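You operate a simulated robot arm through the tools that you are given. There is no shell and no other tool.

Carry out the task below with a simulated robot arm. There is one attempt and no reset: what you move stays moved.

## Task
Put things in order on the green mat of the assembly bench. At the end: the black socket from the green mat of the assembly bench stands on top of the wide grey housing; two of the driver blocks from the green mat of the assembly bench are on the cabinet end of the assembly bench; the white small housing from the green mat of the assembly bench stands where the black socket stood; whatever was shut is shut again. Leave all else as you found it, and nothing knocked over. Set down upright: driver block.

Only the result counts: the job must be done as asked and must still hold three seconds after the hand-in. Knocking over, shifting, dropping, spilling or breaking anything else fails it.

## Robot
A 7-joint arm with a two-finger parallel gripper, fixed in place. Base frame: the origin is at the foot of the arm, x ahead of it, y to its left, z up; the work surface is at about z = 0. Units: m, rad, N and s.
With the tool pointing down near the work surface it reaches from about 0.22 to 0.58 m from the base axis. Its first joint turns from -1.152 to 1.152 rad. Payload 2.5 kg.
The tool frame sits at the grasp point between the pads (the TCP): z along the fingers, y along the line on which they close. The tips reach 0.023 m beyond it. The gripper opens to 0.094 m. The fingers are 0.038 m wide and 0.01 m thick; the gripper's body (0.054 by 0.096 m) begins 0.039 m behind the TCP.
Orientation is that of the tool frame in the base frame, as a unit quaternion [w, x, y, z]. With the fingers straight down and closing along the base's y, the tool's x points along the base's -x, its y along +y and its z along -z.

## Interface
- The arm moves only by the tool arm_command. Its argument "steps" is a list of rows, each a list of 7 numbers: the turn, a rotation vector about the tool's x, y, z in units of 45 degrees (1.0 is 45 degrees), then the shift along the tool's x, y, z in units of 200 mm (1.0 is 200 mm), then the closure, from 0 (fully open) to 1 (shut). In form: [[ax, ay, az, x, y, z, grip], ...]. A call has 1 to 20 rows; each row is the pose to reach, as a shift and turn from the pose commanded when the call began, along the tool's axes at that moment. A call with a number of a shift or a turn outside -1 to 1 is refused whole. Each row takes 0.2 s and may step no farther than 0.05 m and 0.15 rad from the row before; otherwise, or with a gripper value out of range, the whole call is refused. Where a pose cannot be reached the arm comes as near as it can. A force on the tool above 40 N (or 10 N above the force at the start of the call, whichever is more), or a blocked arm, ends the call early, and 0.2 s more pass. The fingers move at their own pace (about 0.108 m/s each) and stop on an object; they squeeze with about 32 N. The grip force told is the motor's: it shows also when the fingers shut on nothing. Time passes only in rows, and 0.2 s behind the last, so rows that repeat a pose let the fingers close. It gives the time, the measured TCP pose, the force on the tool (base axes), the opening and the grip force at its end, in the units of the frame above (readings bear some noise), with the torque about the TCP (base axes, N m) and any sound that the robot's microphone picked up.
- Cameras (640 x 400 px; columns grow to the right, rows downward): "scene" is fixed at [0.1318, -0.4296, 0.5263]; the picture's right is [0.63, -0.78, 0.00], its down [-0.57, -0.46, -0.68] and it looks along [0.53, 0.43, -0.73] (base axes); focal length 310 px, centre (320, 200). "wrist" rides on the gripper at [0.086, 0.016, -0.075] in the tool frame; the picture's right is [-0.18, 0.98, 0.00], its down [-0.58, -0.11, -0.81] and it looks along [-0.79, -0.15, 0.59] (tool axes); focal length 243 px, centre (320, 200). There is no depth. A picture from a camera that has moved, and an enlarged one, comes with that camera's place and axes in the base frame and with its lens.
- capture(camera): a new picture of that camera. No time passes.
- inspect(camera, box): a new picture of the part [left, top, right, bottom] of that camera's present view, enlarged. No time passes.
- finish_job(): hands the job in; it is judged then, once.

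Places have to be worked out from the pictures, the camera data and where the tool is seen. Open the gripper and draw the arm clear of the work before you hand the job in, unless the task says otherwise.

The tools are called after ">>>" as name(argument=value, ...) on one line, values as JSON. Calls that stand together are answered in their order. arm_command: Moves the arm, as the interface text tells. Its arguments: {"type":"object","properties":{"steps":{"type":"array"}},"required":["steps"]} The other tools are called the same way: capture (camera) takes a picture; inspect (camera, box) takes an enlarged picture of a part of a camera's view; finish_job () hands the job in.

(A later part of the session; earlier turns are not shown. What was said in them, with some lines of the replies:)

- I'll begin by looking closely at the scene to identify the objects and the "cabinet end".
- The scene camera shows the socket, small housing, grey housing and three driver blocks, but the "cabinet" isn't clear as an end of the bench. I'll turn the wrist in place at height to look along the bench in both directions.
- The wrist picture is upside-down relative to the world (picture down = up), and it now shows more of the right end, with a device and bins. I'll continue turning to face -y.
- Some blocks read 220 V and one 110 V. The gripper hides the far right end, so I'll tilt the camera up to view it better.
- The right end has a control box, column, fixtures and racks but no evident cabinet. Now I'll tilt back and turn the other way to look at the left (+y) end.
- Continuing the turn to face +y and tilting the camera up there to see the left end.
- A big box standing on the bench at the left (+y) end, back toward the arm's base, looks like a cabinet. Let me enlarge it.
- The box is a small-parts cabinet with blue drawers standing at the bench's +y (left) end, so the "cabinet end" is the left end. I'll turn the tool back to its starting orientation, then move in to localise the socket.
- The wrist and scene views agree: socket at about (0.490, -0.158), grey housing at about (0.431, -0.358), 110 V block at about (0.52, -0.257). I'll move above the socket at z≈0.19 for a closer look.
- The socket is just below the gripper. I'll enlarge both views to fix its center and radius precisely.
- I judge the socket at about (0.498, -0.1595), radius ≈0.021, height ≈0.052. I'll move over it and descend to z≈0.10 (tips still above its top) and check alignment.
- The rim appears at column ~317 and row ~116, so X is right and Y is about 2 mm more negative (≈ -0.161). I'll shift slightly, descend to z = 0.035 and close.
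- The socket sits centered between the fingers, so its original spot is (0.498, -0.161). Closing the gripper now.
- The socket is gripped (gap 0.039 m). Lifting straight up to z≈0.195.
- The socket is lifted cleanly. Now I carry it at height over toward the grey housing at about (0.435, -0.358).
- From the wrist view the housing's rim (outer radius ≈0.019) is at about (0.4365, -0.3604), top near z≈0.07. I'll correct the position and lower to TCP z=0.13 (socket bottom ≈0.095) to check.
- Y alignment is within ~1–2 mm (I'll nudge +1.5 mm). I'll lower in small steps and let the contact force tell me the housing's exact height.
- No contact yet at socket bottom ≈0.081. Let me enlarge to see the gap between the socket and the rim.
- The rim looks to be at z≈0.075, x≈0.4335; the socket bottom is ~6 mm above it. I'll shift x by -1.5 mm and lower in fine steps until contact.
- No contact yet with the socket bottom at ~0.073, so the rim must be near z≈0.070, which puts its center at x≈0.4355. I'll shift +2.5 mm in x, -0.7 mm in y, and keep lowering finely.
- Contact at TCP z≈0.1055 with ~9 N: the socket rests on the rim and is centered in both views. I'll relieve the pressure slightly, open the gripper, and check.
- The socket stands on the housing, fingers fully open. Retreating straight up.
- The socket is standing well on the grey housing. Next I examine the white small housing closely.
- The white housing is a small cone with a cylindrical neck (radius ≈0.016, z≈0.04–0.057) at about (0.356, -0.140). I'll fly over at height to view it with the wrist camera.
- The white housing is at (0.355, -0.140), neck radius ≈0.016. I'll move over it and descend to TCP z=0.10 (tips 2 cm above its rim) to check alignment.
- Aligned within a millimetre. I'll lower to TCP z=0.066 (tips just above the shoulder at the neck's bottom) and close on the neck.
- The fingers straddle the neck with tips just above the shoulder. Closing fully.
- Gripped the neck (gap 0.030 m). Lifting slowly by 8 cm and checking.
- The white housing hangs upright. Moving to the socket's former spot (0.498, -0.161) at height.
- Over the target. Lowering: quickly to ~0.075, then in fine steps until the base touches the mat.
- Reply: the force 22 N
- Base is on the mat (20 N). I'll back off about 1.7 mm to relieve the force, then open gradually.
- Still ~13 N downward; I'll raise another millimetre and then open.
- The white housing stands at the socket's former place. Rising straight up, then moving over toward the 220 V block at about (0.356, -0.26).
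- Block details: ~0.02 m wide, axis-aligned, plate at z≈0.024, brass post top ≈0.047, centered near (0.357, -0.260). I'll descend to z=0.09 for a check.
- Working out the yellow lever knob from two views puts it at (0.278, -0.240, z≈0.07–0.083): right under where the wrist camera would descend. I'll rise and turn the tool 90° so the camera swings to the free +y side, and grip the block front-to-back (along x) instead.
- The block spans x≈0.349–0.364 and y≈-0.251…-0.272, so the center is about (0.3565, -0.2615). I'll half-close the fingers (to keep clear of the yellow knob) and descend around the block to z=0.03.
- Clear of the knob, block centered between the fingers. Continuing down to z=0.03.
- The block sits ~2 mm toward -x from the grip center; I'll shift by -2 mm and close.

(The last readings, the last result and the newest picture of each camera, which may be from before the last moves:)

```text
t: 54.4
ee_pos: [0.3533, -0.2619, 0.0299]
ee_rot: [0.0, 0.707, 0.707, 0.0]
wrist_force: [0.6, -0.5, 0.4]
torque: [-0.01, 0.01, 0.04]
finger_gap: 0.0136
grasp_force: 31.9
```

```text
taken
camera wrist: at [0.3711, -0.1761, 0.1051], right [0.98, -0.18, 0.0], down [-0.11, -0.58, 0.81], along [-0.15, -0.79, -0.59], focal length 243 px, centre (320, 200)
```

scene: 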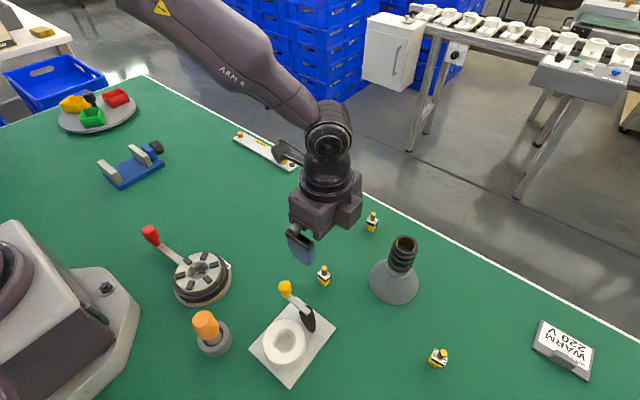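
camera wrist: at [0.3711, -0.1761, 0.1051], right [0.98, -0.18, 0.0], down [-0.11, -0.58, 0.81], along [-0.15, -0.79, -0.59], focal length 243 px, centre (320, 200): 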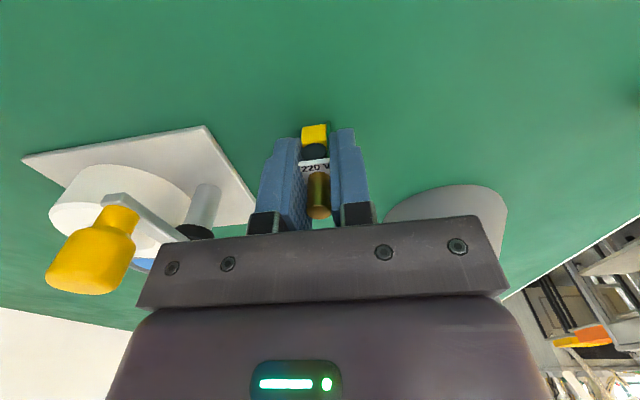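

Block gripped (gap 0.0136). Lifting straight up to z≈0.23.

>>> arm_command(steps=[[0, 0, 0, 0, 0, -0.04, 1], [0, 0, 0, 0, 0, -0.15, 1], [0, 0, 0, 0, 0, -0.35, 1], [0, 0, 0, 0, 0, -0.55, 1], [0, 0, 0, 0, 0, -0.78, 1], [0, 0, 0, 0, 0, -1.0, 1], [0, 0, 0, 0, 0, -1.0, 1]])

>>> capture(camera="wrist")

>>> capture(camera="scene")

```text
t: 56.0
ee_pos: [0.3544, -0.2645, 0.2298]
ee_rot: [0.0, 0.707, 0.707, 0.0]
wrist_force: [-0.5, 1.3, -0.2]
torque: [0.03, 0.04, 0.01]
finger_gap: 0.0134
grasp_force: 32.3
```

```text
taken
camera wrist: at [0.3706, -0.1777, 0.305], right [0.98, -0.18, 0.0], down [-0.11, -0.58, 0.81], along [-0.15, -0.79, -0.59], focal length 243 px, centre (320, 200)
```

wrist: 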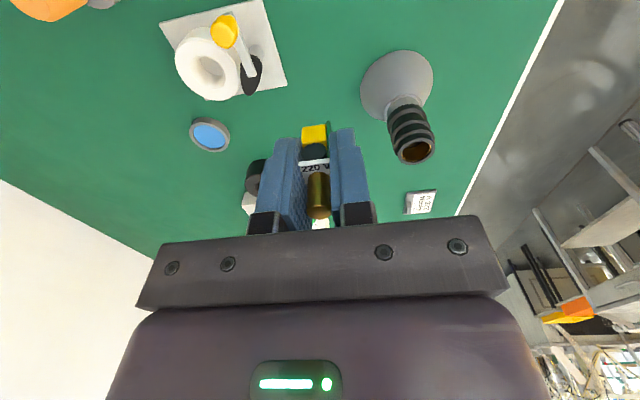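

```text
taken
```

scene: 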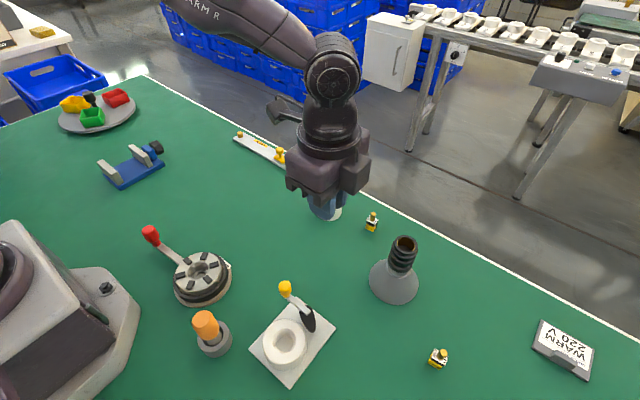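

Now I carry it toward the left end, rotating the tool back to its original yaw on the way, at z≈0.23.

>>> arm_command(steps=[[0, 0, -0.17, 0.16, 0, 0, 1], [0, 0, -0.34, 0.33, 0, 0, 1], [0, 0, -0.51, 0.5, 0, 0, 1], [0, 0, -0.68, 0.67, 0, 0, 1], [0, 0, -0.85, 0.84, 0, 0, 1], [0, 0, -1.0, 1.0, 0, 0, 1]])

>>> arm_command(steps=[[0, 0, -0.17, 0.12, 0.12, 0, 1], [0, 0, -0.34, 0.24, 0.24, 0, 1], [0, 0, -0.51, 0.36, 0.36, 0, 1], [0, 0, -0.68, 0.48, 0.48, 0, 1], [0, 0, -0.85, 0.6, 0.6, 0, 1], [0, 0, -1.0, 0.707, 0.707, 0, 1], [0, 0, -1.0, 0.707, 0.707, 0, 1]])

>>> capture(camera="wrist")

>>> capture(camera="scene")

```text
t: 57.4
ee_pos: [0.3553, -0.0619, 0.2273]
ee_rot: [0.0, 0.381, 0.924, 0.0]
wrist_force: [1.2, 0.4, 0.1]
torque: [-0.01, 0.02, -0.01]
finger_gap: 0.0133
grasp_force: 31.5
```

```text
t: 59.0
ee_pos: [0.352, 0.1384, 0.229]
ee_rot: [0.0, 0.0, 1.0, 0.0]
wrist_force: [-1.3, -0.4, -0.2]
torque: [0.01, 0.04, 0.03]
finger_gap: 0.0136
grasp_force: 32.2
```

```text
taken
camera wrist: at [0.2657, 0.1543, 0.3047], right [0.18, 0.98, 0.0], down [0.58, -0.11, 0.81], along [0.79, -0.15, -0.59], focal length 243 px, centre (320, 200)
```

wrist: 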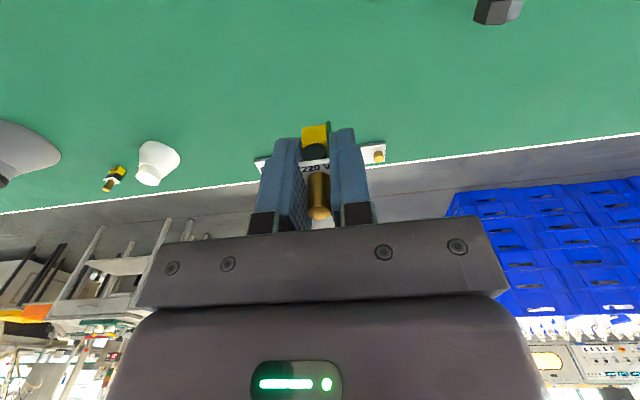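

```text
taken
```

scene: 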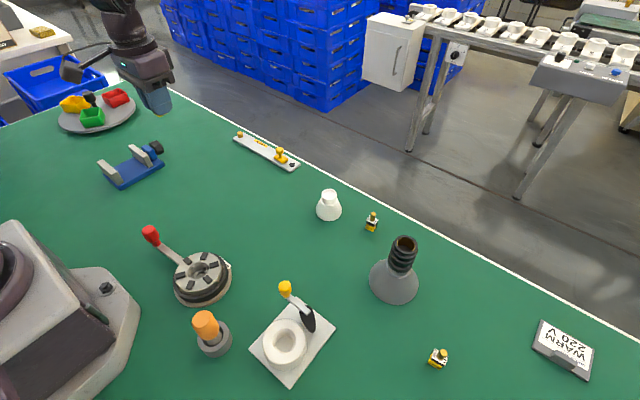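

I'm over the middle-left. I'll turn the tool to look toward +y and survey the cabinet end before choosing the exact spots.

>>> arm_command(steps=[[0, 0, -0.17, 0, 0, 0, 1], [0, 0, -0.34, 0, 0, 0, 1], [0, 0, -0.51, 0, 0, 0, 1], [0, 0, -0.68, 0, 0, 0, 1], [0, 0, -0.85, 0, 0, 0, 1], [0, 0, -1.0, 0, 0, 0, 1]])

>>> arm_command(steps=[[0, 0, -0.17, 0, 0, 0, 1], [0, 0, -0.34, 0, 0, 0, 1], [0, 0, -0.51, 0, 0, 0, 1], [0, 0, -0.68, 0, 0, 0, 1], [0, 0, -0.85, 0, 0, 0, 1], [0, 0, -1.0, 0, 0, 0, 1], [0, 0, -1.0, 0, 0, 0, 1]])

>>> capture(camera="wrist")

```text
t: 60.4
ee_pos: [0.3559, 0.1392, 0.2306]
ee_rot: [0.001, -0.383, 0.924, 0.0]
wrist_force: [-0.1, 0.6, -0.5]
torque: [-0.04, -0.02, 0.03]
finger_gap: 0.0136
grasp_force: 31.7
```

```text
t: 62.0
ee_pos: [0.3545, 0.1375, 0.2288]
ee_rot: [0.0, 0.708, -0.706, 0.001]
wrist_force: [0.2, 0.6, -0.2]
torque: [0.0, 0.03, -0.02]
finger_gap: 0.0138
grasp_force: 32.0
```

```text
taken
camera wrist: at [0.3383, 0.0508, 0.3049], right [-0.98, 0.18, 0.0], down [0.11, 0.58, 0.81], along [0.15, 0.79, -0.59], focal length 243 px, centre (320, 200)
```

wrist: 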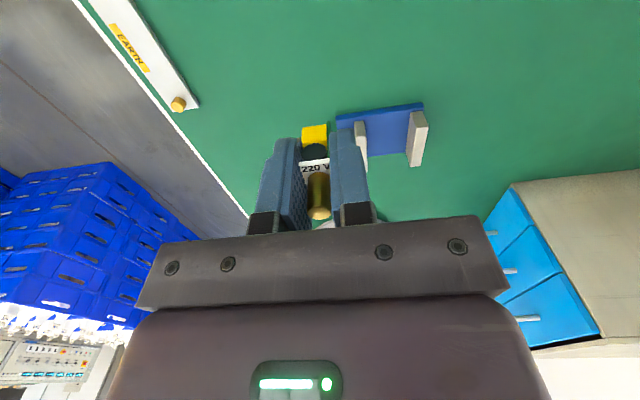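

The blue-drawer cabinet stands at x<0.04, y>0.49; the vise occupies x≈0.23–0.39, y≈0.27–0.36. I'll set the first block down around (0.255, 0.48), on open mat in front of the cabinet.

>>> arm_command(steps=[[0, 0, 0, -0.16, 0.04, 0, 1], [0, 0, 0, -0.33, 0.08, 0, 1], [0, 0, 0, -0.5, 0.125, 0, 1], [0, 0, 0, -0.67, 0.165, 0, 1], [0, 0, 0, -0.84, 0.21, 0, 1], [0, 0, 0, -1.0, 0.25, 0, 1], [0, 0, 0, -1.0, 0.25, 0, 1]])

>>> capture(camera="wrist")

```text
t: 63.6
ee_pos: [0.3043, 0.3374, 0.2294]
ee_rot: [0.0, -0.706, 0.708, -0.001]
wrist_force: [-0.6, -0.1, -0.1]
torque: [-0.03, 0.0, -0.03]
finger_gap: 0.0134
grasp_force: 32.1
```

```text
taken
camera wrist: at [0.2882, 0.2504, 0.3049], right [-0.98, 0.18, 0.0], down [0.11, 0.58, 0.81], along [0.15, 0.79, -0.59], focal length 243 px, centre (320, 200)
```

wrist: 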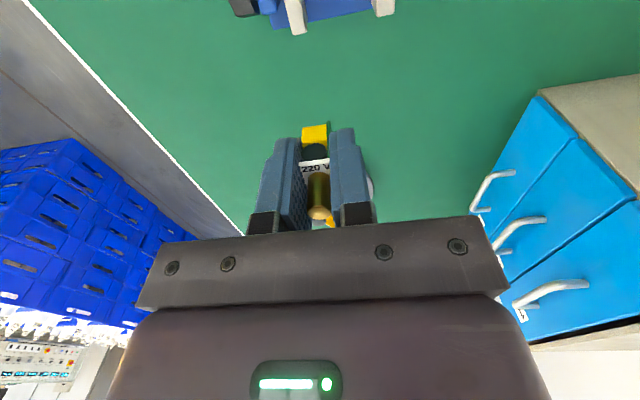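

Open mat ahead, drawers shut and well clear. Moving to (0.255, 0.48) at height.

>>> arm_command(steps=[[0, 0, 0, -0.14, 0.05, 0, 1], [0, 0, 0, -0.28, 0.1, 0, 1], [0, 0, 0, -0.42, 0.15, 0, 1], [0, 0, 0, -0.56, 0.2, 0, 1], [0, 0, 0, -0.7, 0.25, 0, 1], [0, 0, 0, -0.7, 0.25, 0, 1]])

>>> capture(camera="wrist")

>>> capture(camera="scene")

```text
t: 65.0
ee_pos: [0.251, 0.4773, 0.2296]
ee_rot: [0.0, 0.707, -0.707, 0.0]
wrist_force: [0.2, 0.2, 0.4]
torque: [0.0, 0.04, -0.02]
finger_gap: 0.0136
grasp_force: 31.7
```

```text
taken
camera wrist: at [0.2354, 0.3904, 0.3052], right [-0.98, 0.18, 0.0], down [0.11, 0.58, 0.81], along [0.15, 0.79, -0.59], focal length 243 px, centre (320, 200)
```

wrist: 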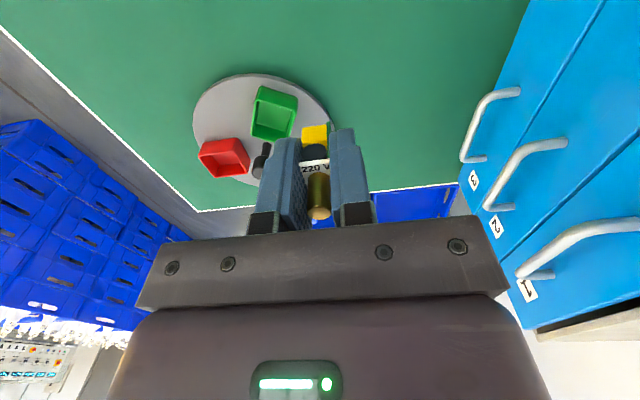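

```text
taken
```

scene: 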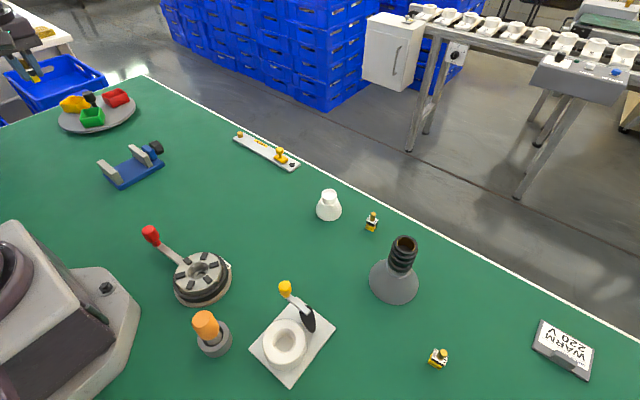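

Spot below is clear mat; the turntable's near edge is ~7 cm away. Descending to about 1 cm above the surface.

>>> arm_command(steps=[[0, 0, 0, 0, 0, 0.17, 1], [0, 0, 0, 0, 0, 0.36, 1], [0, 0, 0, 0, 0, 0.55, 1], [0, 0, 0, 0, 0, 0.74, 1], [0, 0, 0, 0, 0, 0.88, 1], [0, 0, 0, 0, 0, 0.95, 1], [0, 0, 0, 0, 0, 0.95, 1]])

>>> capture(camera="wrist")

>>> inspect(camera="scene", box=[0, 60, 160, 180])

```text
t: 66.6
ee_pos: [0.2566, 0.4751, 0.039]
ee_rot: [0.0, -0.707, 0.707, 0.0]
wrist_force: [0.3, 0.5, -0.1]
torque: [0.0, -0.01, -0.01]
finger_gap: 0.0134
grasp_force: 31.8
```

```text
taken
camera wrist: at [0.2396, 0.3884, 0.1135], right [-0.98, 0.18, 0.0], down [0.11, 0.58, 0.81], along [0.15, 0.79, -0.59], focal length 243 px, centre (320, 200)
```

wrist: 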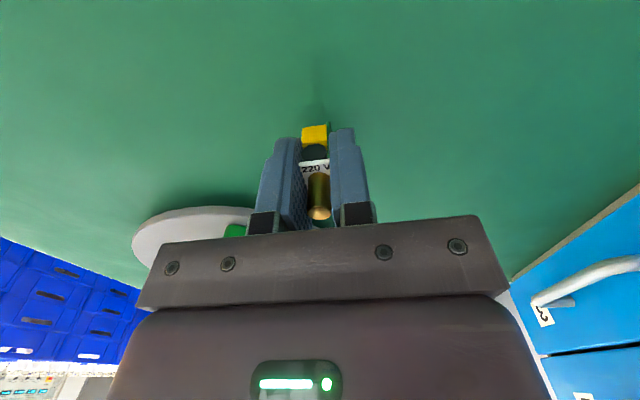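

```text
3.33 times, centred on (80, 120) of scene
camera zoom: at [0.1318, -0.4296, 0.5264], right [0.63, -0.78, 0.0], down [-0.57, -0.46, -0.68], along [0.53, 0.43, -0.73], focal length 1033 px, centre (1120, 467)
```

zoom: 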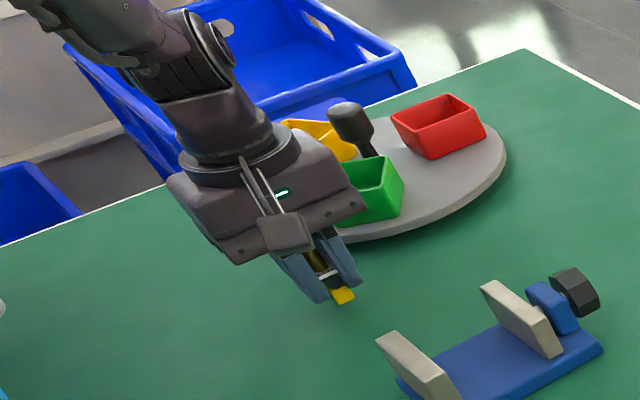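

About 1 cm above the mat. Lowering gently until the block touches.

>>> arm_command(steps=[[0, 0, 0, 0, 0, 0.02, 1], [0, 0, 0, 0, 0, 0.035, 1], [0, 0, 0, 0, 0, 0.044, 1], [0, 0, 0, 0, 0, 0.05, 1], [0, 0, 0, 0, 0, 0.05, 1]])

```text
t: 67.8
ee_pos: [0.2542, 0.4773, 0.0299]
ee_rot: [0.0, -0.707, 0.707, 0.0]
wrist_force: [-0.9, -1.7, 5.7]
torque: [-0.09, 0.03, -0.03]
finger_gap: 0.0135
grasp_force: 32.3
```

Contact (5.7 N). Opening the fingers gently and checking that the block stands.

>>> arm_command(steps=[[0, 0, 0, 0, 0, -0.002, 0.95], [0, 0, 0, 0, 0, -0.002, 0.8], [0, 0, 0, 0, 0, -0.002, 0.6], [0, 0, 0, 0, 0, -0.002, 0.4], [0, 0, 0, 0, 0, -0.002, 0.4]])

>>> capture(camera="wrist")

>>> inspect(camera="scene", box=[0, 60, 160, 180])

```text
t: 69.0
ee_pos: [0.2538, 0.4761, 0.0293]
ee_rot: [0.0, -0.707, 0.707, 0.0]
wrist_force: [-0.1, 0.1, 0.2]
torque: [-0.02, 0.01, -0.02]
finger_gap: 0.0563
grasp_force: 0.0
```

```text
taken
camera wrist: at [0.238, 0.3905, 0.1044], right [-0.98, 0.18, 0.0], down [0.11, 0.58, 0.81], along [0.15, 0.79, -0.59], focal length 243 px, centre (320, 200)
```

wrist: 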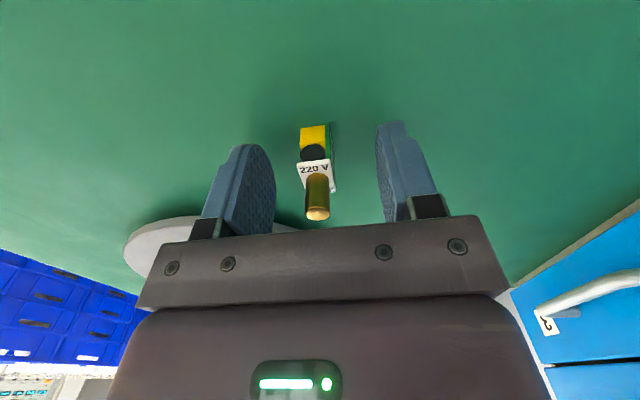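

```text
3.33 times, centred on (80, 120) of scene
camera zoom: at [0.1318, -0.4296, 0.5263], right [0.63, -0.78, 0.0], down [-0.57, -0.46, -0.68], along [0.53, 0.43, -0.73], focal length 1033 px, centre (1120, 467)
```

zoom: 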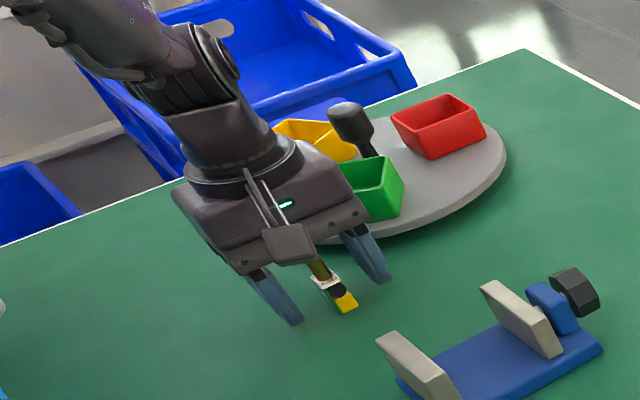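

The first block stands upright at about (0.253, 0.477). I'll rise straight up and head back toward the 110 V block, keeping this tool yaw (camera on the -y side).

>>> arm_command(steps=[[0, 0, 0, 0, 0, -0.08, 0.4], [0, 0, 0, 0, 0, -0.2, 0.4], [0, 0, 0, 0, 0, -0.4, 0.4], [0, 0, 0, 0, 0, -0.6, 0.4], [0, 0, 0, 0, 0, -0.8, 0.4], [0, 0, 0, 0, 0, -1.0, 0.4]])

>>> inspect(camera="scene", box=[0, 60, 160, 180])

>>> capture(camera="wrist")

```text
t: 70.4
ee_pos: [0.2563, 0.4784, 0.2313]
ee_rot: [0.0, 0.707, -0.707, 0.001]
wrist_force: [0.2, -0.4, -0.6]
torque: [-0.01, 0.0, 0.0]
finger_gap: 0.0561
grasp_force: 0.0
```

```text
3.33 times, centred on (80, 120) of scene
camera zoom: at [0.1318, -0.4296, 0.5263], right [0.63, -0.78, 0.0], down [-0.57, -0.46, -0.68], along [0.53, 0.43, -0.73], focal length 1033 px, centre (1120, 467)
```

zoom: 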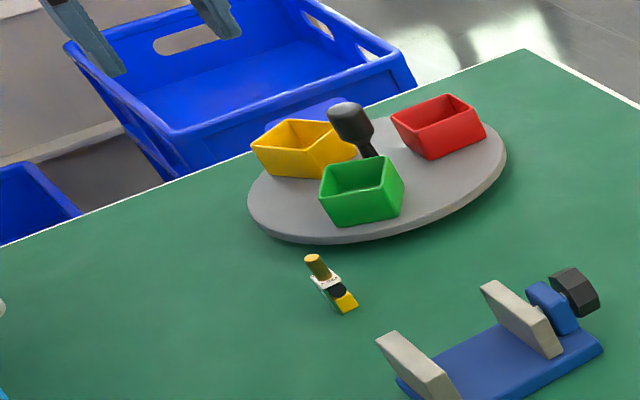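

```text
taken
camera wrist: at [0.2408, 0.3912, 0.3068], right [-0.98, 0.18, 0.0], down [0.11, 0.58, 0.81], along [0.15, 0.79, -0.59], focal length 243 px, centre (320, 200)
```

wrist: 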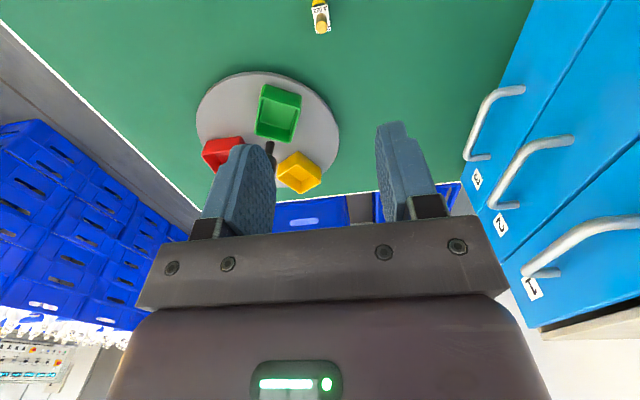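

Standing upright. Travelling back at z≈0.23 toward the 110 V block.

>>> arm_command(steps=[[0, 0, 0, 0.16, -0.05, 0, 0.4], [0, 0, 0, 0.32, -0.1, 0, 0.4], [0, 0, 0, 0.48, -0.16, 0, 0.4], [0, 0, 0, 0.64, -0.22, 0, 0.4], [0, 0, 0, 0.8, -0.28, 0, 0.4], [0, 0, 0, 0.95, -0.33, 0, 0.4]])

>>> arm_command(steps=[[0, 0, 0, 0.16, -0.05, 0, 0.4], [0, 0, 0, 0.32, -0.1, 0, 0.4], [0, 0, 0, 0.48, -0.16, 0, 0.4], [0, 0, 0, 0.64, -0.22, 0, 0.4], [0, 0, 0, 0.8, -0.28, 0, 0.4], [0, 0, 0, 0.95, -0.33, 0, 0.4]])

>>> arm_command(steps=[[0, 0, 0, 0.16, -0.05, 0, 0.4], [0, 0, 0, 0.32, -0.1, 0, 0.4], [0, 0, 0, 0.48, -0.16, 0, 0.4], [0, 0, 0, 0.64, -0.22, 0, 0.4], [0, 0, 0, 0.8, -0.28, 0, 0.4], [0, 0, 0, 0.95, -0.33, 0, 0.4]])

>>> capture(camera="scene")

>>> capture(camera="wrist")

```text
t: 71.8
ee_pos: [0.3203, 0.2865, 0.2303]
ee_rot: [0.0, 0.707, -0.707, 0.0]
wrist_force: [-0.5, -0.6, -0.8]
torque: [0.01, 0.0, 0.02]
finger_gap: 0.0563
grasp_force: 0.0
```

```text
t: 73.2
ee_pos: [0.3878, 0.0986, 0.2297]
ee_rot: [0.0, 0.708, -0.707, 0.0]
wrist_force: [-0.4, 0.0, -0.3]
torque: [0.01, -0.02, 0.02]
finger_gap: 0.0564
grasp_force: 0.2
```

```text
t: 74.6
ee_pos: [0.4532, -0.0907, 0.2303]
ee_rot: [0.0, 0.707, -0.707, 0.0]
wrist_force: [0.7, 0.2, -0.9]
torque: [0.01, -0.01, 0.0]
finger_gap: 0.0563
grasp_force: 0.0
```

```text
taken
```

scene: 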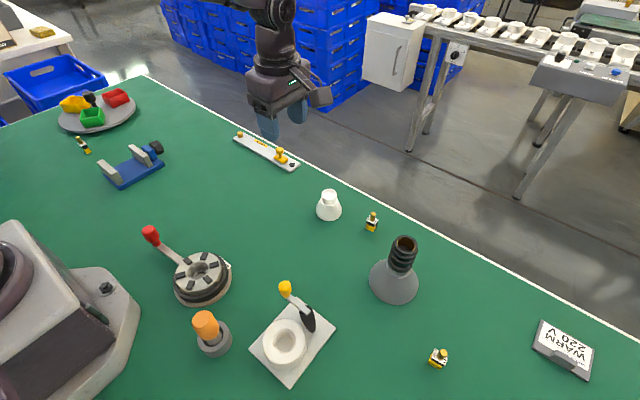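

```text
taken
camera wrist: at [0.4364, -0.1779, 0.305], right [-0.98, 0.18, 0.0], down [0.11, 0.58, 0.81], along [0.15, 0.79, -0.59], focal length 243 px, centre (320, 200)
```

wrist: 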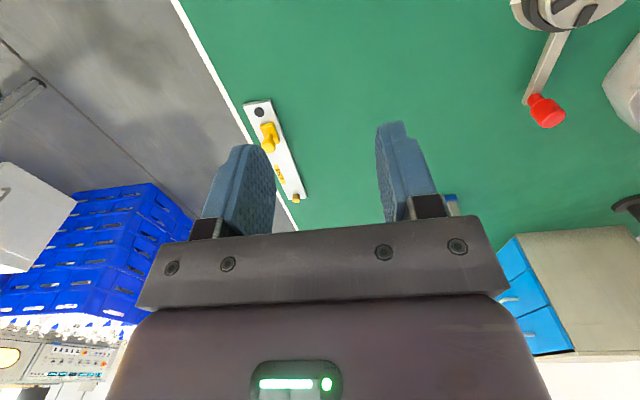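

Continuing to above the 110 V block at about (0.515, -0.262, 0.20).

>>> arm_command(steps=[[0, 0, 0, 0.15, -0.05, 0, 0.4], [0, 0, 0, 0.3, -0.1, 0, 0.4], [0, 0, 0, 0.45, -0.16, 0, 0.4], [0, 0, 0, 0.6, -0.21, 0, 0.4], [0, 0, 0, 0.75, -0.27, 0, 0.4], [0, 0, 0, 0.86, -0.31, 0.05, 0.4], [0, 0, 0, 0.86, -0.31, 0.15, 0.4], [0, 0, 0, 0.86, -0.31, 0.15, 0.4]])

>>> capture(camera="wrist")

>>> capture(camera="scene")

```text
t: 76.4
ee_pos: [0.5167, -0.2628, 0.1998]
ee_rot: [0.0, -0.707, 0.708, 0.0]
wrist_force: [-0.4, 0.4, 0.4]
torque: [-0.02, 0.0, -0.01]
finger_gap: 0.0565
grasp_force: 0.1
```

```text
taken
camera wrist: at [0.4999, -0.3496, 0.2749], right [-0.98, 0.18, 0.0], down [0.11, 0.58, 0.81], along [0.15, 0.79, -0.59], focal length 243 px, centre (320, 200)
```

wrist: 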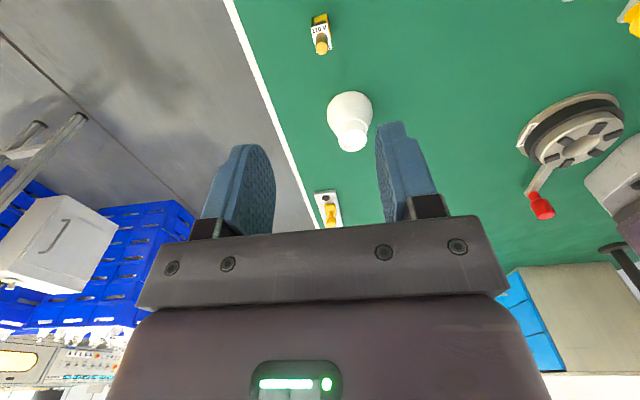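

```text
taken
```

scene: 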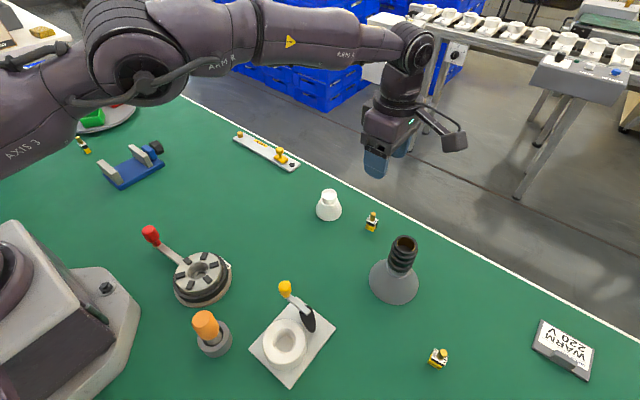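

>>> inspect(camera="wrist", box=[280, 0, 360, 70])

>>> inspect(camera="scene", box=[340, 190, 430, 270])

```text
5.71 times, centred on (320, 35) of wrist
camera zoom: at [0.4999, -0.3496, 0.2749], right [-0.98, 0.18, 0.0], down [0.11, 0.58, 0.81], along [0.15, 0.79, -0.59], focal length 1386 px, centre (320, 1143)
```

zoom: 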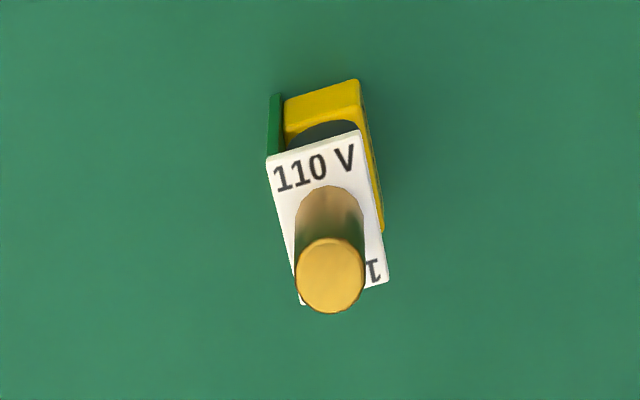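

```text
5.00 times, centred on (385, 230) of scene
camera zoom: at [0.1318, -0.4296, 0.5263], right [0.63, -0.78, 0.0], down [-0.57, -0.46, -0.68], along [0.53, 0.43, -0.73], focal length 1549 px, centre (-5, 50)
```

zoom: 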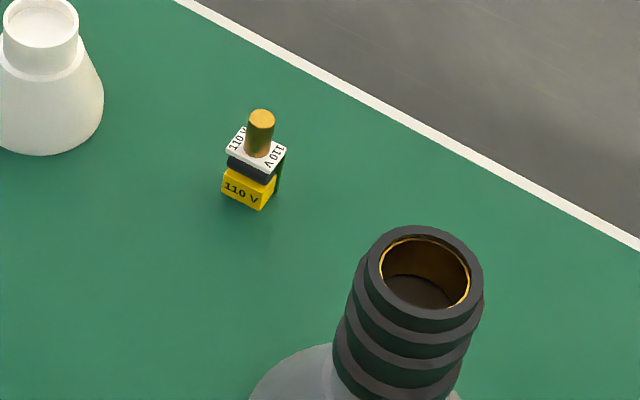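

The 110 V block is centered at about (0.514, -0.2565), rotated ~5° CCW. I'll match its yaw, offset slightly to +y for camera clearance from the socket, and descend to z=0.075 for a check.

>>> arm_command(steps=[[0, 0, -0.06, -0.0475, 0.0035, 0, 0.4], [0, 0, -0.111, -0.0475, 0.0035, 0.12, 0.4], [0, 0, -0.111, -0.0475, 0.0035, 0.28, 0.4], [0, 0, -0.111, -0.0475, 0.0035, 0.44, 0.4], [0, 0, -0.111, -0.0475, 0.0035, 0.56, 0.4], [0, 0, -0.111, -0.0475, 0.0035, 0.627, 0.4], [0, 0, -0.111, -0.0475, 0.0035, 0.627, 0.4]])

>>> capture(camera="wrist")

>>> inspect(camera="scene", box=[320, 160, 470, 280])

```text
t: 78.0
ee_pos: [0.5132, -0.2551, 0.0724]
ee_rot: [0.0, 0.737, -0.675, 0.001]
wrist_force: [0.0, -0.8, -0.5]
torque: [0.02, -0.03, 0.01]
finger_gap: 0.0564
grasp_force: 0.0
```

```text
taken
camera wrist: at [0.5051, -0.3427, 0.1489], right [-1.0, 0.1, 0.0], down [0.06, 0.59, 0.81], along [0.08, 0.8, -0.59], focal length 243 px, centre (320, 200)
```

wrist: 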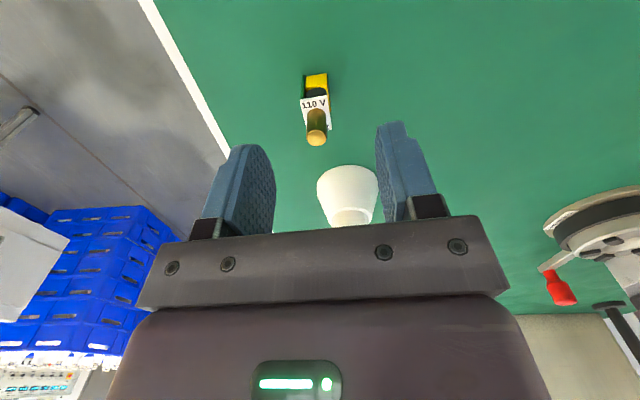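

```text
3.33 times, centred on (395, 220) of scene
camera zoom: at [0.1318, -0.4296, 0.5263], right [0.63, -0.78, 0.0], down [-0.57, -0.46, -0.68], along [0.53, 0.43, -0.73], focal length 1033 px, centre (70, 133)
```

zoom: 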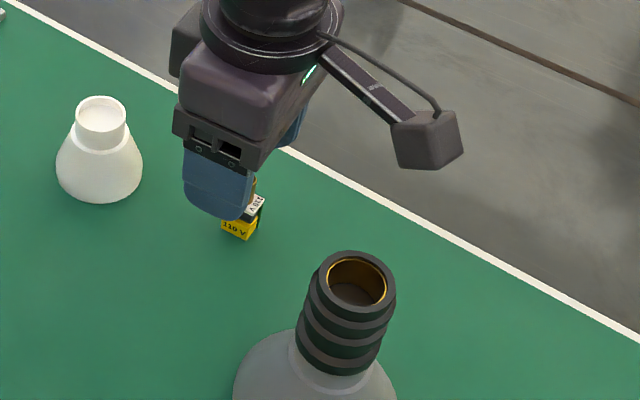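

The block sits ~2 mm toward +x of the grip axis; camera clearance to the socket is good. Adjusting and lowering to z≈0.031.

>>> arm_command(steps=[[0, 0, 0, 0, -0.009, 0.05, 0.4], [0, 0, 0, 0, -0.009, 0.11, 0.4], [0, 0, 0, 0, -0.009, 0.17, 0.4], [0, 0, 0, 0, -0.009, 0.22, 0.4], [0, 0, 0, 0, -0.009, 0.22, 0.4]])

>>> capture(camera="wrist")

>>> inspect(camera="scene", box=[320, 160, 470, 280])

```text
t: 79.2
ee_pos: [0.5167, -0.2533, 0.0317]
ee_rot: [0.0, 0.738, -0.675, 0.0]
wrist_force: [0.8, 0.0, -0.4]
torque: [-0.01, -0.01, 0.02]
finger_gap: 0.0564
grasp_force: 0.2
```

```text
taken
camera wrist: at [0.5076, -0.3418, 0.107], right [-1.0, 0.1, 0.0], down [0.06, 0.59, 0.81], along [0.08, 0.8, -0.59], focal length 243 px, centre (320, 200)
```

wrist: 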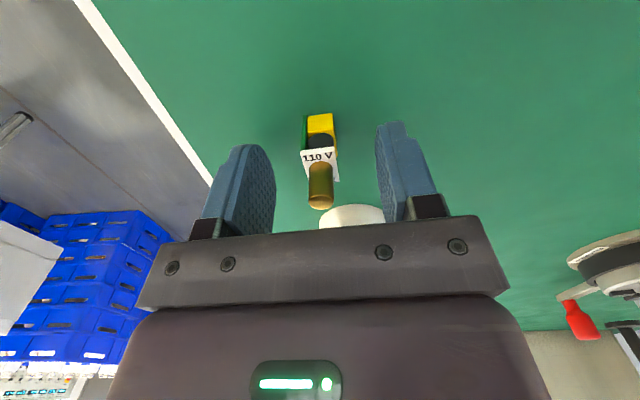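

```text
3.33 times, centred on (395, 220) of scene
camera zoom: at [0.1318, -0.4296, 0.5263], right [0.63, -0.78, 0.0], down [-0.57, -0.46, -0.68], along [0.53, 0.43, -0.73], focal length 1033 px, centre (70, 133)
```

zoom: 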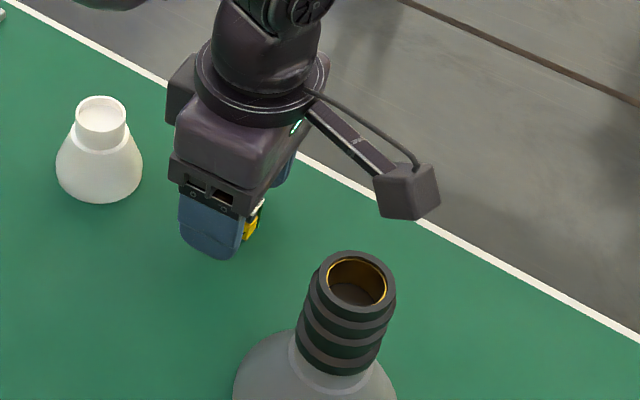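

Block centered. Closing on it.

>>> arm_command(steps=[[0, 0, 0, 0, 0, 0, 0.6], [0, 0, 0, 0, 0, 0, 0.75], [0, 0, 0, 0, 0, 0, 0.9], [0, 0, 0, 0, 0, 0, 1], [0, 0, 0, 0, 0, 0, 1]])

>>> capture(camera="wrist")

```text
t: 80.4
ee_pos: [0.5161, -0.2537, 0.032]
ee_rot: [0.0, 0.737, -0.675, 0.001]
wrist_force: [-0.7, -0.7, 0.0]
torque: [0.01, -0.05, 0.01]
finger_gap: 0.0138
grasp_force: 31.4
```

```text
taken
camera wrist: at [0.5075, -0.3419, 0.1072], right [-1.0, 0.1, 0.0], down [0.06, 0.59, 0.81], along [0.08, 0.8, -0.59], focal length 243 px, centre (320, 200)
```

wrist: 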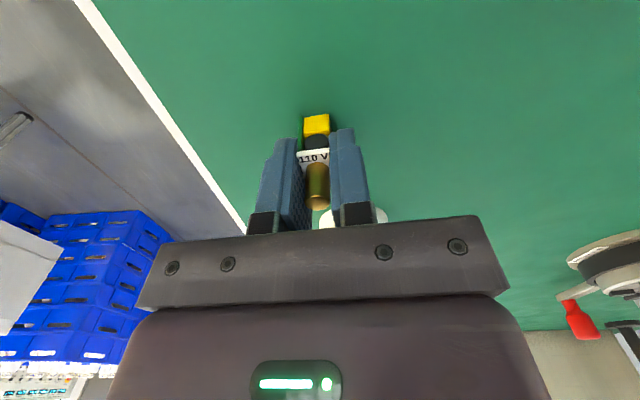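

Gripped (0.0138 m). Lifting straight up and removing the 5° yaw.

>>> arm_command(steps=[[0, 0, 0, 0, 0, -0.04, 1], [0, 0, 0, 0, 0, -0.15, 1], [0, 0, 0, 0, 0, -0.35, 1], [0, 0, 0, 0, 0, -0.55, 1], [0, 0, 0, 0, 0, -0.78, 1], [0, 0, 0.05, 0, 0, -1.0, 1], [0, 0, 0.111, 0, 0, -1.0, 1], [0, 0, 0.111, 0, 0, -1.0, 1]])

>>> capture(camera="wrist")

>>> capture(camera="scene")

```text
t: 82.2
ee_pos: [0.5143, -0.2552, 0.232]
ee_rot: [0.001, -0.707, 0.707, 0.0]
wrist_force: [0.3, -0.6, -0.1]
torque: [-0.03, 0.02, 0.0]
finger_gap: 0.0135
grasp_force: 32.1
```

```text
taken
camera wrist: at [0.4984, -0.3425, 0.3078], right [-0.98, 0.18, 0.0], down [0.11, 0.58, 0.81], along [0.15, 0.79, -0.59], focal length 243 px, centre (320, 200)
```

wrist: 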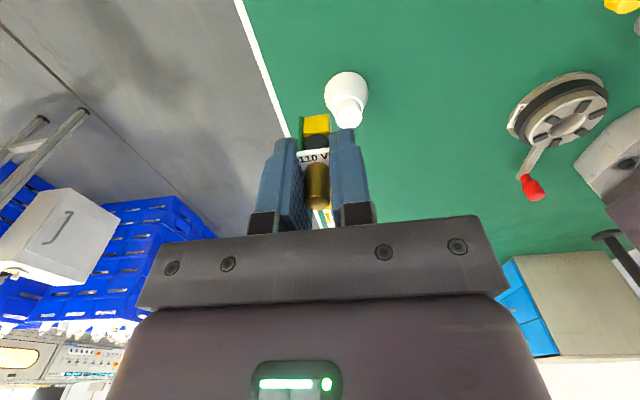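

```text
taken
```

scene: 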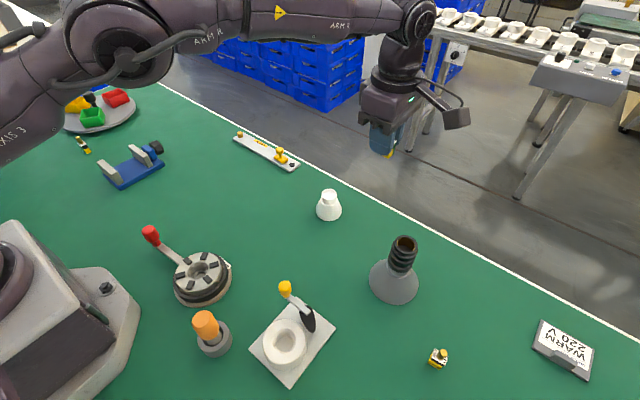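

Block lifted cleanly. Carrying it back to the cabinet end at z≈0.23, toward (0.325, 0.465).

>>> arm_command(steps=[[0, 0, 0, -0.15, 0.04, 0, 1], [0, 0, 0, -0.3, 0.08, 0, 1], [0, 0, 0, -0.45, 0.12, 0, 1], [0, 0, 0, -0.6, 0.16, 0, 1], [0, 0, 0, -0.75, 0.2, 0, 1], [0, 0, 0, -0.9, 0.239, 0, 1]])

>>> arm_command(steps=[[0, 0, 0, -0.15, 0.04, 0, 1], [0, 0, 0, -0.3, 0.08, 0, 1], [0, 0, 0, -0.45, 0.12, 0, 1], [0, 0, 0, -0.6, 0.16, 0, 1], [0, 0, 0, -0.75, 0.2, 0, 1], [0, 0, 0, -0.9, 0.239, 0, 1]])

>>> arm_command(steps=[[0, 0, 0, -0.15, 0.04, 0, 1], [0, 0, 0, -0.3, 0.08, 0, 1], [0, 0, 0, -0.45, 0.12, 0, 1], [0, 0, 0, -0.6, 0.16, 0, 1], [0, 0, 0, -0.75, 0.2, 0, 1], [0, 0, 0, -0.9, 0.239, 0, 1]])

>>> arm_command(steps=[[0, 0, 0, -0.15, 0.04, 0, 1], [0, 0, 0, -0.3, 0.08, 0, 1], [0, 0, 0, -0.45, 0.12, 0, 1], [0, 0, 0, -0.6, 0.16, 0, 1], [0, 0, 0, -0.75, 0.2, 0, 1], [0, 0, 0, -0.885, 0.239, 0, 1], [0, 0, 0, -0.885, 0.239, 0, 1]])

>>> capture(camera="wrist")

>>> inspect(camera="scene", box=[0, 40, 200, 190])

```text
t: 83.6
ee_pos: [0.4678, -0.0719, 0.2307]
ee_rot: [0.0, 0.708, -0.707, 0.0]
wrist_force: [0.0, -0.9, 0.2]
torque: [0.0, 0.0, 0.01]
finger_gap: 0.0137
grasp_force: 31.9
```

```text
t: 85.0
ee_pos: [0.4191, 0.1075, 0.2334]
ee_rot: [0.0, -0.707, 0.708, 0.0]
wrist_force: [0.3, 0.5, -0.9]
torque: [-0.02, 0.02, 0.01]
finger_gap: 0.0136
grasp_force: 32.4
```

```text
t: 86.4
ee_pos: [0.3702, 0.2851, 0.2307]
ee_rot: [0.0, -0.706, 0.708, 0.0]
wrist_force: [0.9, -0.9, -0.4]
torque: [-0.02, -0.02, 0.03]
finger_gap: 0.0139
grasp_force: 31.8
```

```text
t: 88.0
ee_pos: [0.3238, 0.4623, 0.2305]
ee_rot: [0.001, -0.707, 0.707, 0.001]
wrist_force: [0.2, 0.2, 0.6]
torque: [-0.02, 0.04, -0.01]
finger_gap: 0.0136
grasp_force: 31.8
```

```text
taken
camera wrist: at [0.3084, 0.3752, 0.3057], right [-0.98, 0.18, 0.0], down [0.11, 0.58, 0.81], along [0.15, 0.79, -0.59], focal length 243 px, centre (320, 200)
```

wrist: 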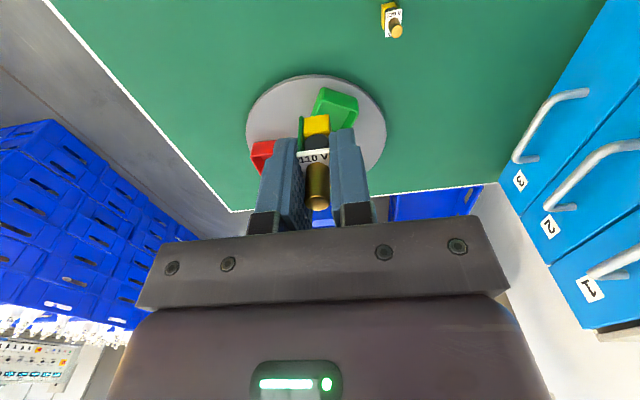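

```text
2.67 times, centred on (100, 115) of scene
camera zoom: at [0.1318, -0.4296, 0.5264], right [0.63, -0.78, 0.0], down [-0.57, -0.46, -0.68], along [0.53, 0.43, -0.73], focal length 826 px, centre (907, 427)
```

zoom: 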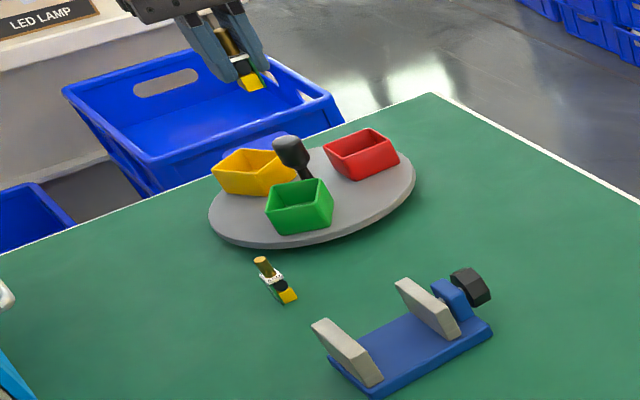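

The spot below is clear: first block ~7 cm to the side, turntable edge ~6 cm beyond. Descending to about 1 cm above the mat.

>>> arm_command(steps=[[0, 0, 0, 0, 0, 0.17, 1], [0, 0, 0, 0, 0, 0.36, 1], [0, 0, 0, 0, 0, 0.55, 1], [0, 0, 0, 0, 0, 0.74, 1], [0, 0, 0, 0, 0, 0.88, 1], [0, 0, 0, 0, 0, 0.95, 1], [0, 0, 0, 0, 0, 0.95, 1]])

>>> capture(camera="wrist")

>>> inspect(camera="scene", box=[0, 40, 200, 190])

```text
t: 89.6
ee_pos: [0.3234, 0.4648, 0.0401]
ee_rot: [-0.001, -0.707, 0.707, 0.0]
wrist_force: [-0.4, -0.6, -0.7]
torque: [0.03, 0.03, 0.01]
finger_gap: 0.0136
grasp_force: 31.9
```

```text
taken
camera wrist: at [0.3078, 0.3777, 0.1161], right [-0.98, 0.18, 0.0], down [0.11, 0.58, 0.81], along [0.15, 0.79, -0.59], focal length 243 px, centre (320, 200)
```

wrist: 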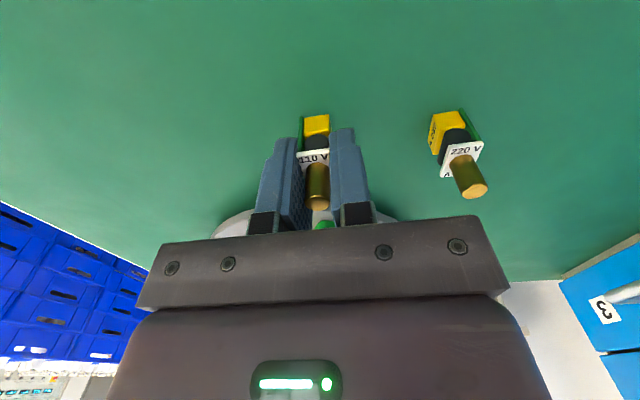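

```text
2.67 times, centred on (100, 115) of scene
camera zoom: at [0.1318, -0.4296, 0.5264], right [0.63, -0.78, 0.0], down [-0.57, -0.46, -0.68], along [0.53, 0.43, -0.73], focal length 826 px, centre (907, 427)
```

zoom: 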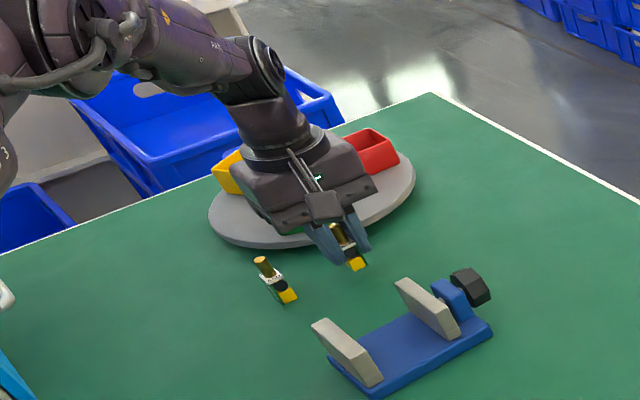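

Well placed. Lowering gently to contact.

>>> arm_command(steps=[[0, 0, 0, 0, 0, 0.018, 1], [0, 0, 0, 0, 0, 0.032, 1], [0, 0, 0, 0, 0, 0.042, 1], [0, 0, 0, 0, 0, 0.048, 1], [0, 0, 0, 0, 0, 0.05, 1]])

```text
t: 90.8
ee_pos: [0.3262, 0.4638, 0.0296]
ee_rot: [0.0, -0.707, 0.707, -0.001]
wrist_force: [-0.3, -0.4, 1.1]
torque: [-0.05, 0.04, 0.0]
finger_gap: 0.0135
grasp_force: 32.3
```

Barely touching; one more millimetre to be sure.

>>> arm_command(steps=[[0, 0, 0, 0, 0, 0.003, 1], [0, 0, 0, 0, 0, 0.006, 1], [0, 0, 0, 0, 0, 0.006, 1]])

```text
t: 91.6
ee_pos: [0.3246, 0.4626, 0.0299]
ee_rot: [0.002, -0.707, 0.707, 0.0]
wrist_force: [1.6, 1.1, 15.1]
torque: [-0.14, 0.0, 0.0]
finger_gap: 0.0136
grasp_force: 32.4
```

Now firmly in contact (15 N). I'll back off ~0.8 mm and open the fingers gently.

>>> arm_command(steps=[[0, 0, 0, 0, 0, -0.004, 1], [0, 0, 0, 0, 0, -0.004, 0.95], [0, 0, 0, 0, 0, -0.004, 0.8], [0, 0, 0, 0, 0, -0.004, 0.6], [0, 0, 0, 0, 0, -0.004, 0.4], [0, 0, 0, 0, 0, -0.004, 0.4]])

>>> capture(camera="wrist")

```text
t: 93.0
ee_pos: [0.3255, 0.4625, 0.0296]
ee_rot: [0.0, 0.707, -0.707, 0.0]
wrist_force: [0.2, 0.0, -0.2]
torque: [0.0, 0.0, 0.0]
finger_gap: 0.0564
grasp_force: 0.0
```

```text
taken
camera wrist: at [0.3081, 0.376, 0.1054], right [-0.98, 0.18, 0.0], down [0.11, 0.58, 0.81], along [0.15, 0.79, -0.59], focal length 243 px, centre (320, 200)
```

wrist: 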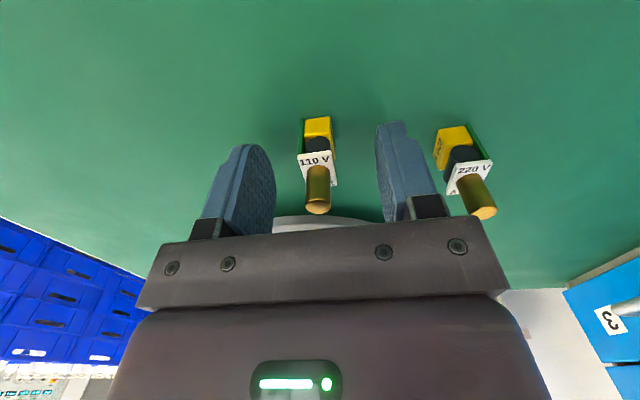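

Both blocks stand upright. Rising straight up, then withdrawing the arm from the cabinet end.

>>> arm_command(steps=[[0, 0, 0, 0, 0, -0.08, 0.4], [0, 0, 0, 0, 0, -0.2, 0.4], [0, 0, 0, 0, 0, -0.4, 0.4], [0, 0, 0, 0, 0, -0.6, 0.4], [0, 0, 0, 0, 0, -0.8, 0.4], [0, 0, 0, 0, 0, -1.0, 0.4], [0, 0, 0, 0, 0, -1.0, 0]])

>>> arm_command(steps=[[0, 0, 0, 0.16, -0.02, 0, 0], [0, 0, 0, 0.32, -0.04, 0, 0], [0, 0, 0, 0.48, -0.06, 0, 0], [0, 0, 0, 0.64, -0.08, 0, 0], [0, 0, 0, 0.8, -0.1, 0, 0], [0, 0, 0, 0.96, -0.12, 0, 0]])

>>> arm_command(steps=[[0, 0, 0, 0.16, -0.04, 0, 0], [0, 0, 0, 0.32, -0.08, 0, 0], [0, 0, 0, 0.48, -0.12, 0, 0], [0, 0, 0, 0.64, -0.16, 0, 0], [0, 0, 0, 0.8, -0.2, 0, 0], [0, 0, 0, 0.96, -0.24, 0, 0]])

>>> capture(camera="scene")

>>> capture(camera="wrist")

```text
t: 94.6
ee_pos: [0.3206, 0.4638, 0.2299]
ee_rot: [0.0, 0.708, -0.707, 0.0]
wrist_force: [0.2, 0.2, 0.4]
torque: [-0.02, -0.01, 0.0]
finger_gap: 0.094
grasp_force: 0.0
```

```text
t: 96.0
ee_pos: [0.3425, 0.2713, 0.231]
ee_rot: [0.0, 0.708, -0.707, 0.0]
wrist_force: [0.1, 0.2, 0.6]
torque: [-0.01, 0.03, 0.01]
finger_gap: 0.0938
grasp_force: 0.2
```

```text
t: 97.4
ee_pos: [0.3947, 0.0792, 0.2335]
ee_rot: [0.0, -0.707, 0.708, 0.0]
wrist_force: [0.7, 0.2, -0.2]
torque: [0.03, 0.05, 0.06]
finger_gap: 0.094
grasp_force: 0.0
```

```text
taken
```

scene: 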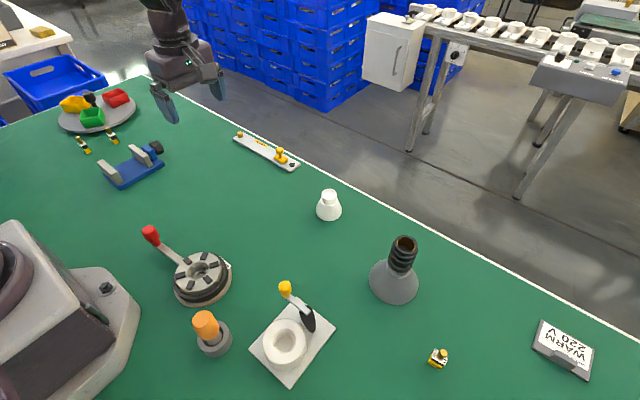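

```text
taken
camera wrist: at [0.3786, -0.0076, 0.3085], right [-0.98, 0.18, 0.0], down [0.11, 0.58, 0.81], along [0.15, 0.79, -0.59], focal length 243 px, centre (320, 200)
```

wrist: 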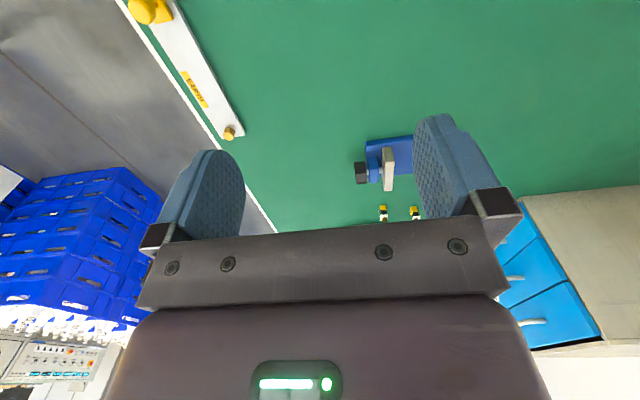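

All pieces appear in place; I'll do a close check on both ends before handing in.

>>> inspect(camera="scene", box=[40, 80, 180, 190])

>>> inspect(camera="scene", box=[280, 170, 460, 310])

>>> inspect(camera="wrist", box=[340, 120, 640, 340])

```text
3.64 times, centred on (110, 135) of scene
camera zoom: at [0.1318, -0.4296, 0.5263], right [0.63, -0.78, 0.0], down [-0.57, -0.46, -0.68], along [0.53, 0.43, -0.73], focal length 1127 px, centre (1084, 436)
```

zoom: 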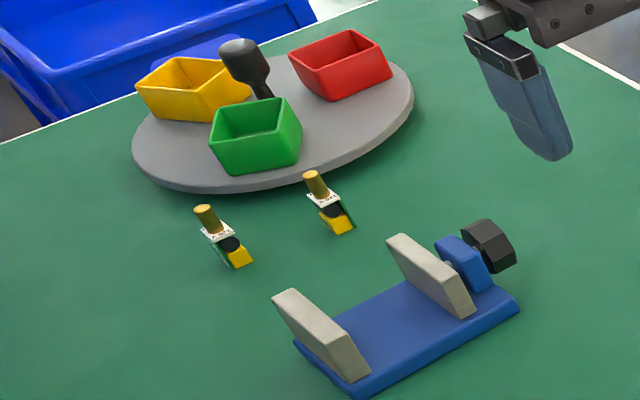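

```text
2.86 times, centred on (370, 240) of scene
camera zoom: at [0.1318, -0.4296, 0.5263], right [0.63, -0.78, 0.0], down [-0.57, -0.46, -0.68], along [0.53, 0.43, -0.73], focal length 885 px, centre (177, 86)
```

zoom: 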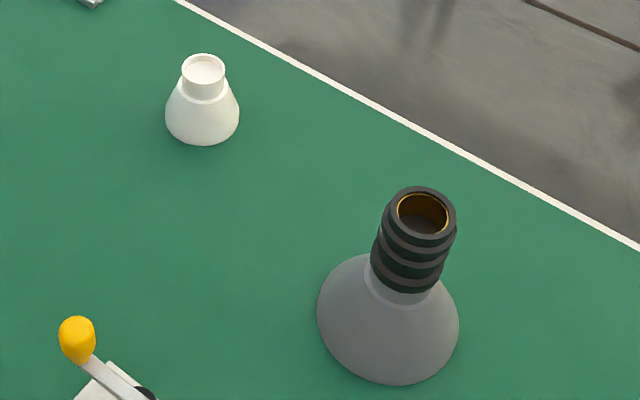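

```text
1.82 times, centred on (490, 230) of wrist
camera zoom: at [0.3786, -0.0076, 0.3085], right [-0.98, 0.18, 0.0], down [0.11, 0.58, 0.81], along [0.15, 0.79, -0.59], focal length 441 px, centre (11, 146)
```

zoom: 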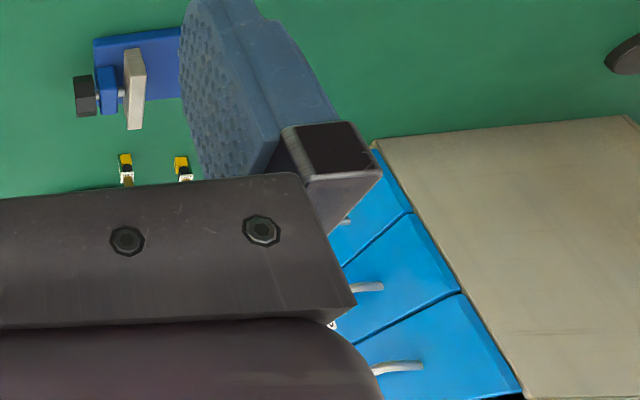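

Socket on the grey housing, white housing on the socket's old spot, two driver blocks upright by the cabinet, drawers shut, third block and everything else untouched. The gripper is open and clear, so I hand in the job.

>>> finish_job()

```text
The job is handed in.
```

I handed the job in with everything placed as asked. The last pictures showed it all standing upright and nothing knocked over. I haven't seen the judged result.

- **Black socket:** it stands on top of the wide grey housing, centred on the rim.
- **White small housing:** it stands where the socket was, at about (0.498, -0.161), to within roughly a millimetre or two.
- **Driver blocks:** one 220 V and one 110 V block stand upright on the mat in front of the blue-drawer cabinet, at about (0.253, 0.477) and (0.325, 0.463). The other 220 V block was not touched.
- **Shut things:** I opened nothing, and the cabinet drawers are still shut.

**Cabinet end:** I took it to mean the left (+y) end, because the small-parts cabinet with the blue drawers stands on the bench there. There is also a white cabinet out by the conveyor, but it is off the bench and out of reach.

The gripper is open and the arm is clear of the work.
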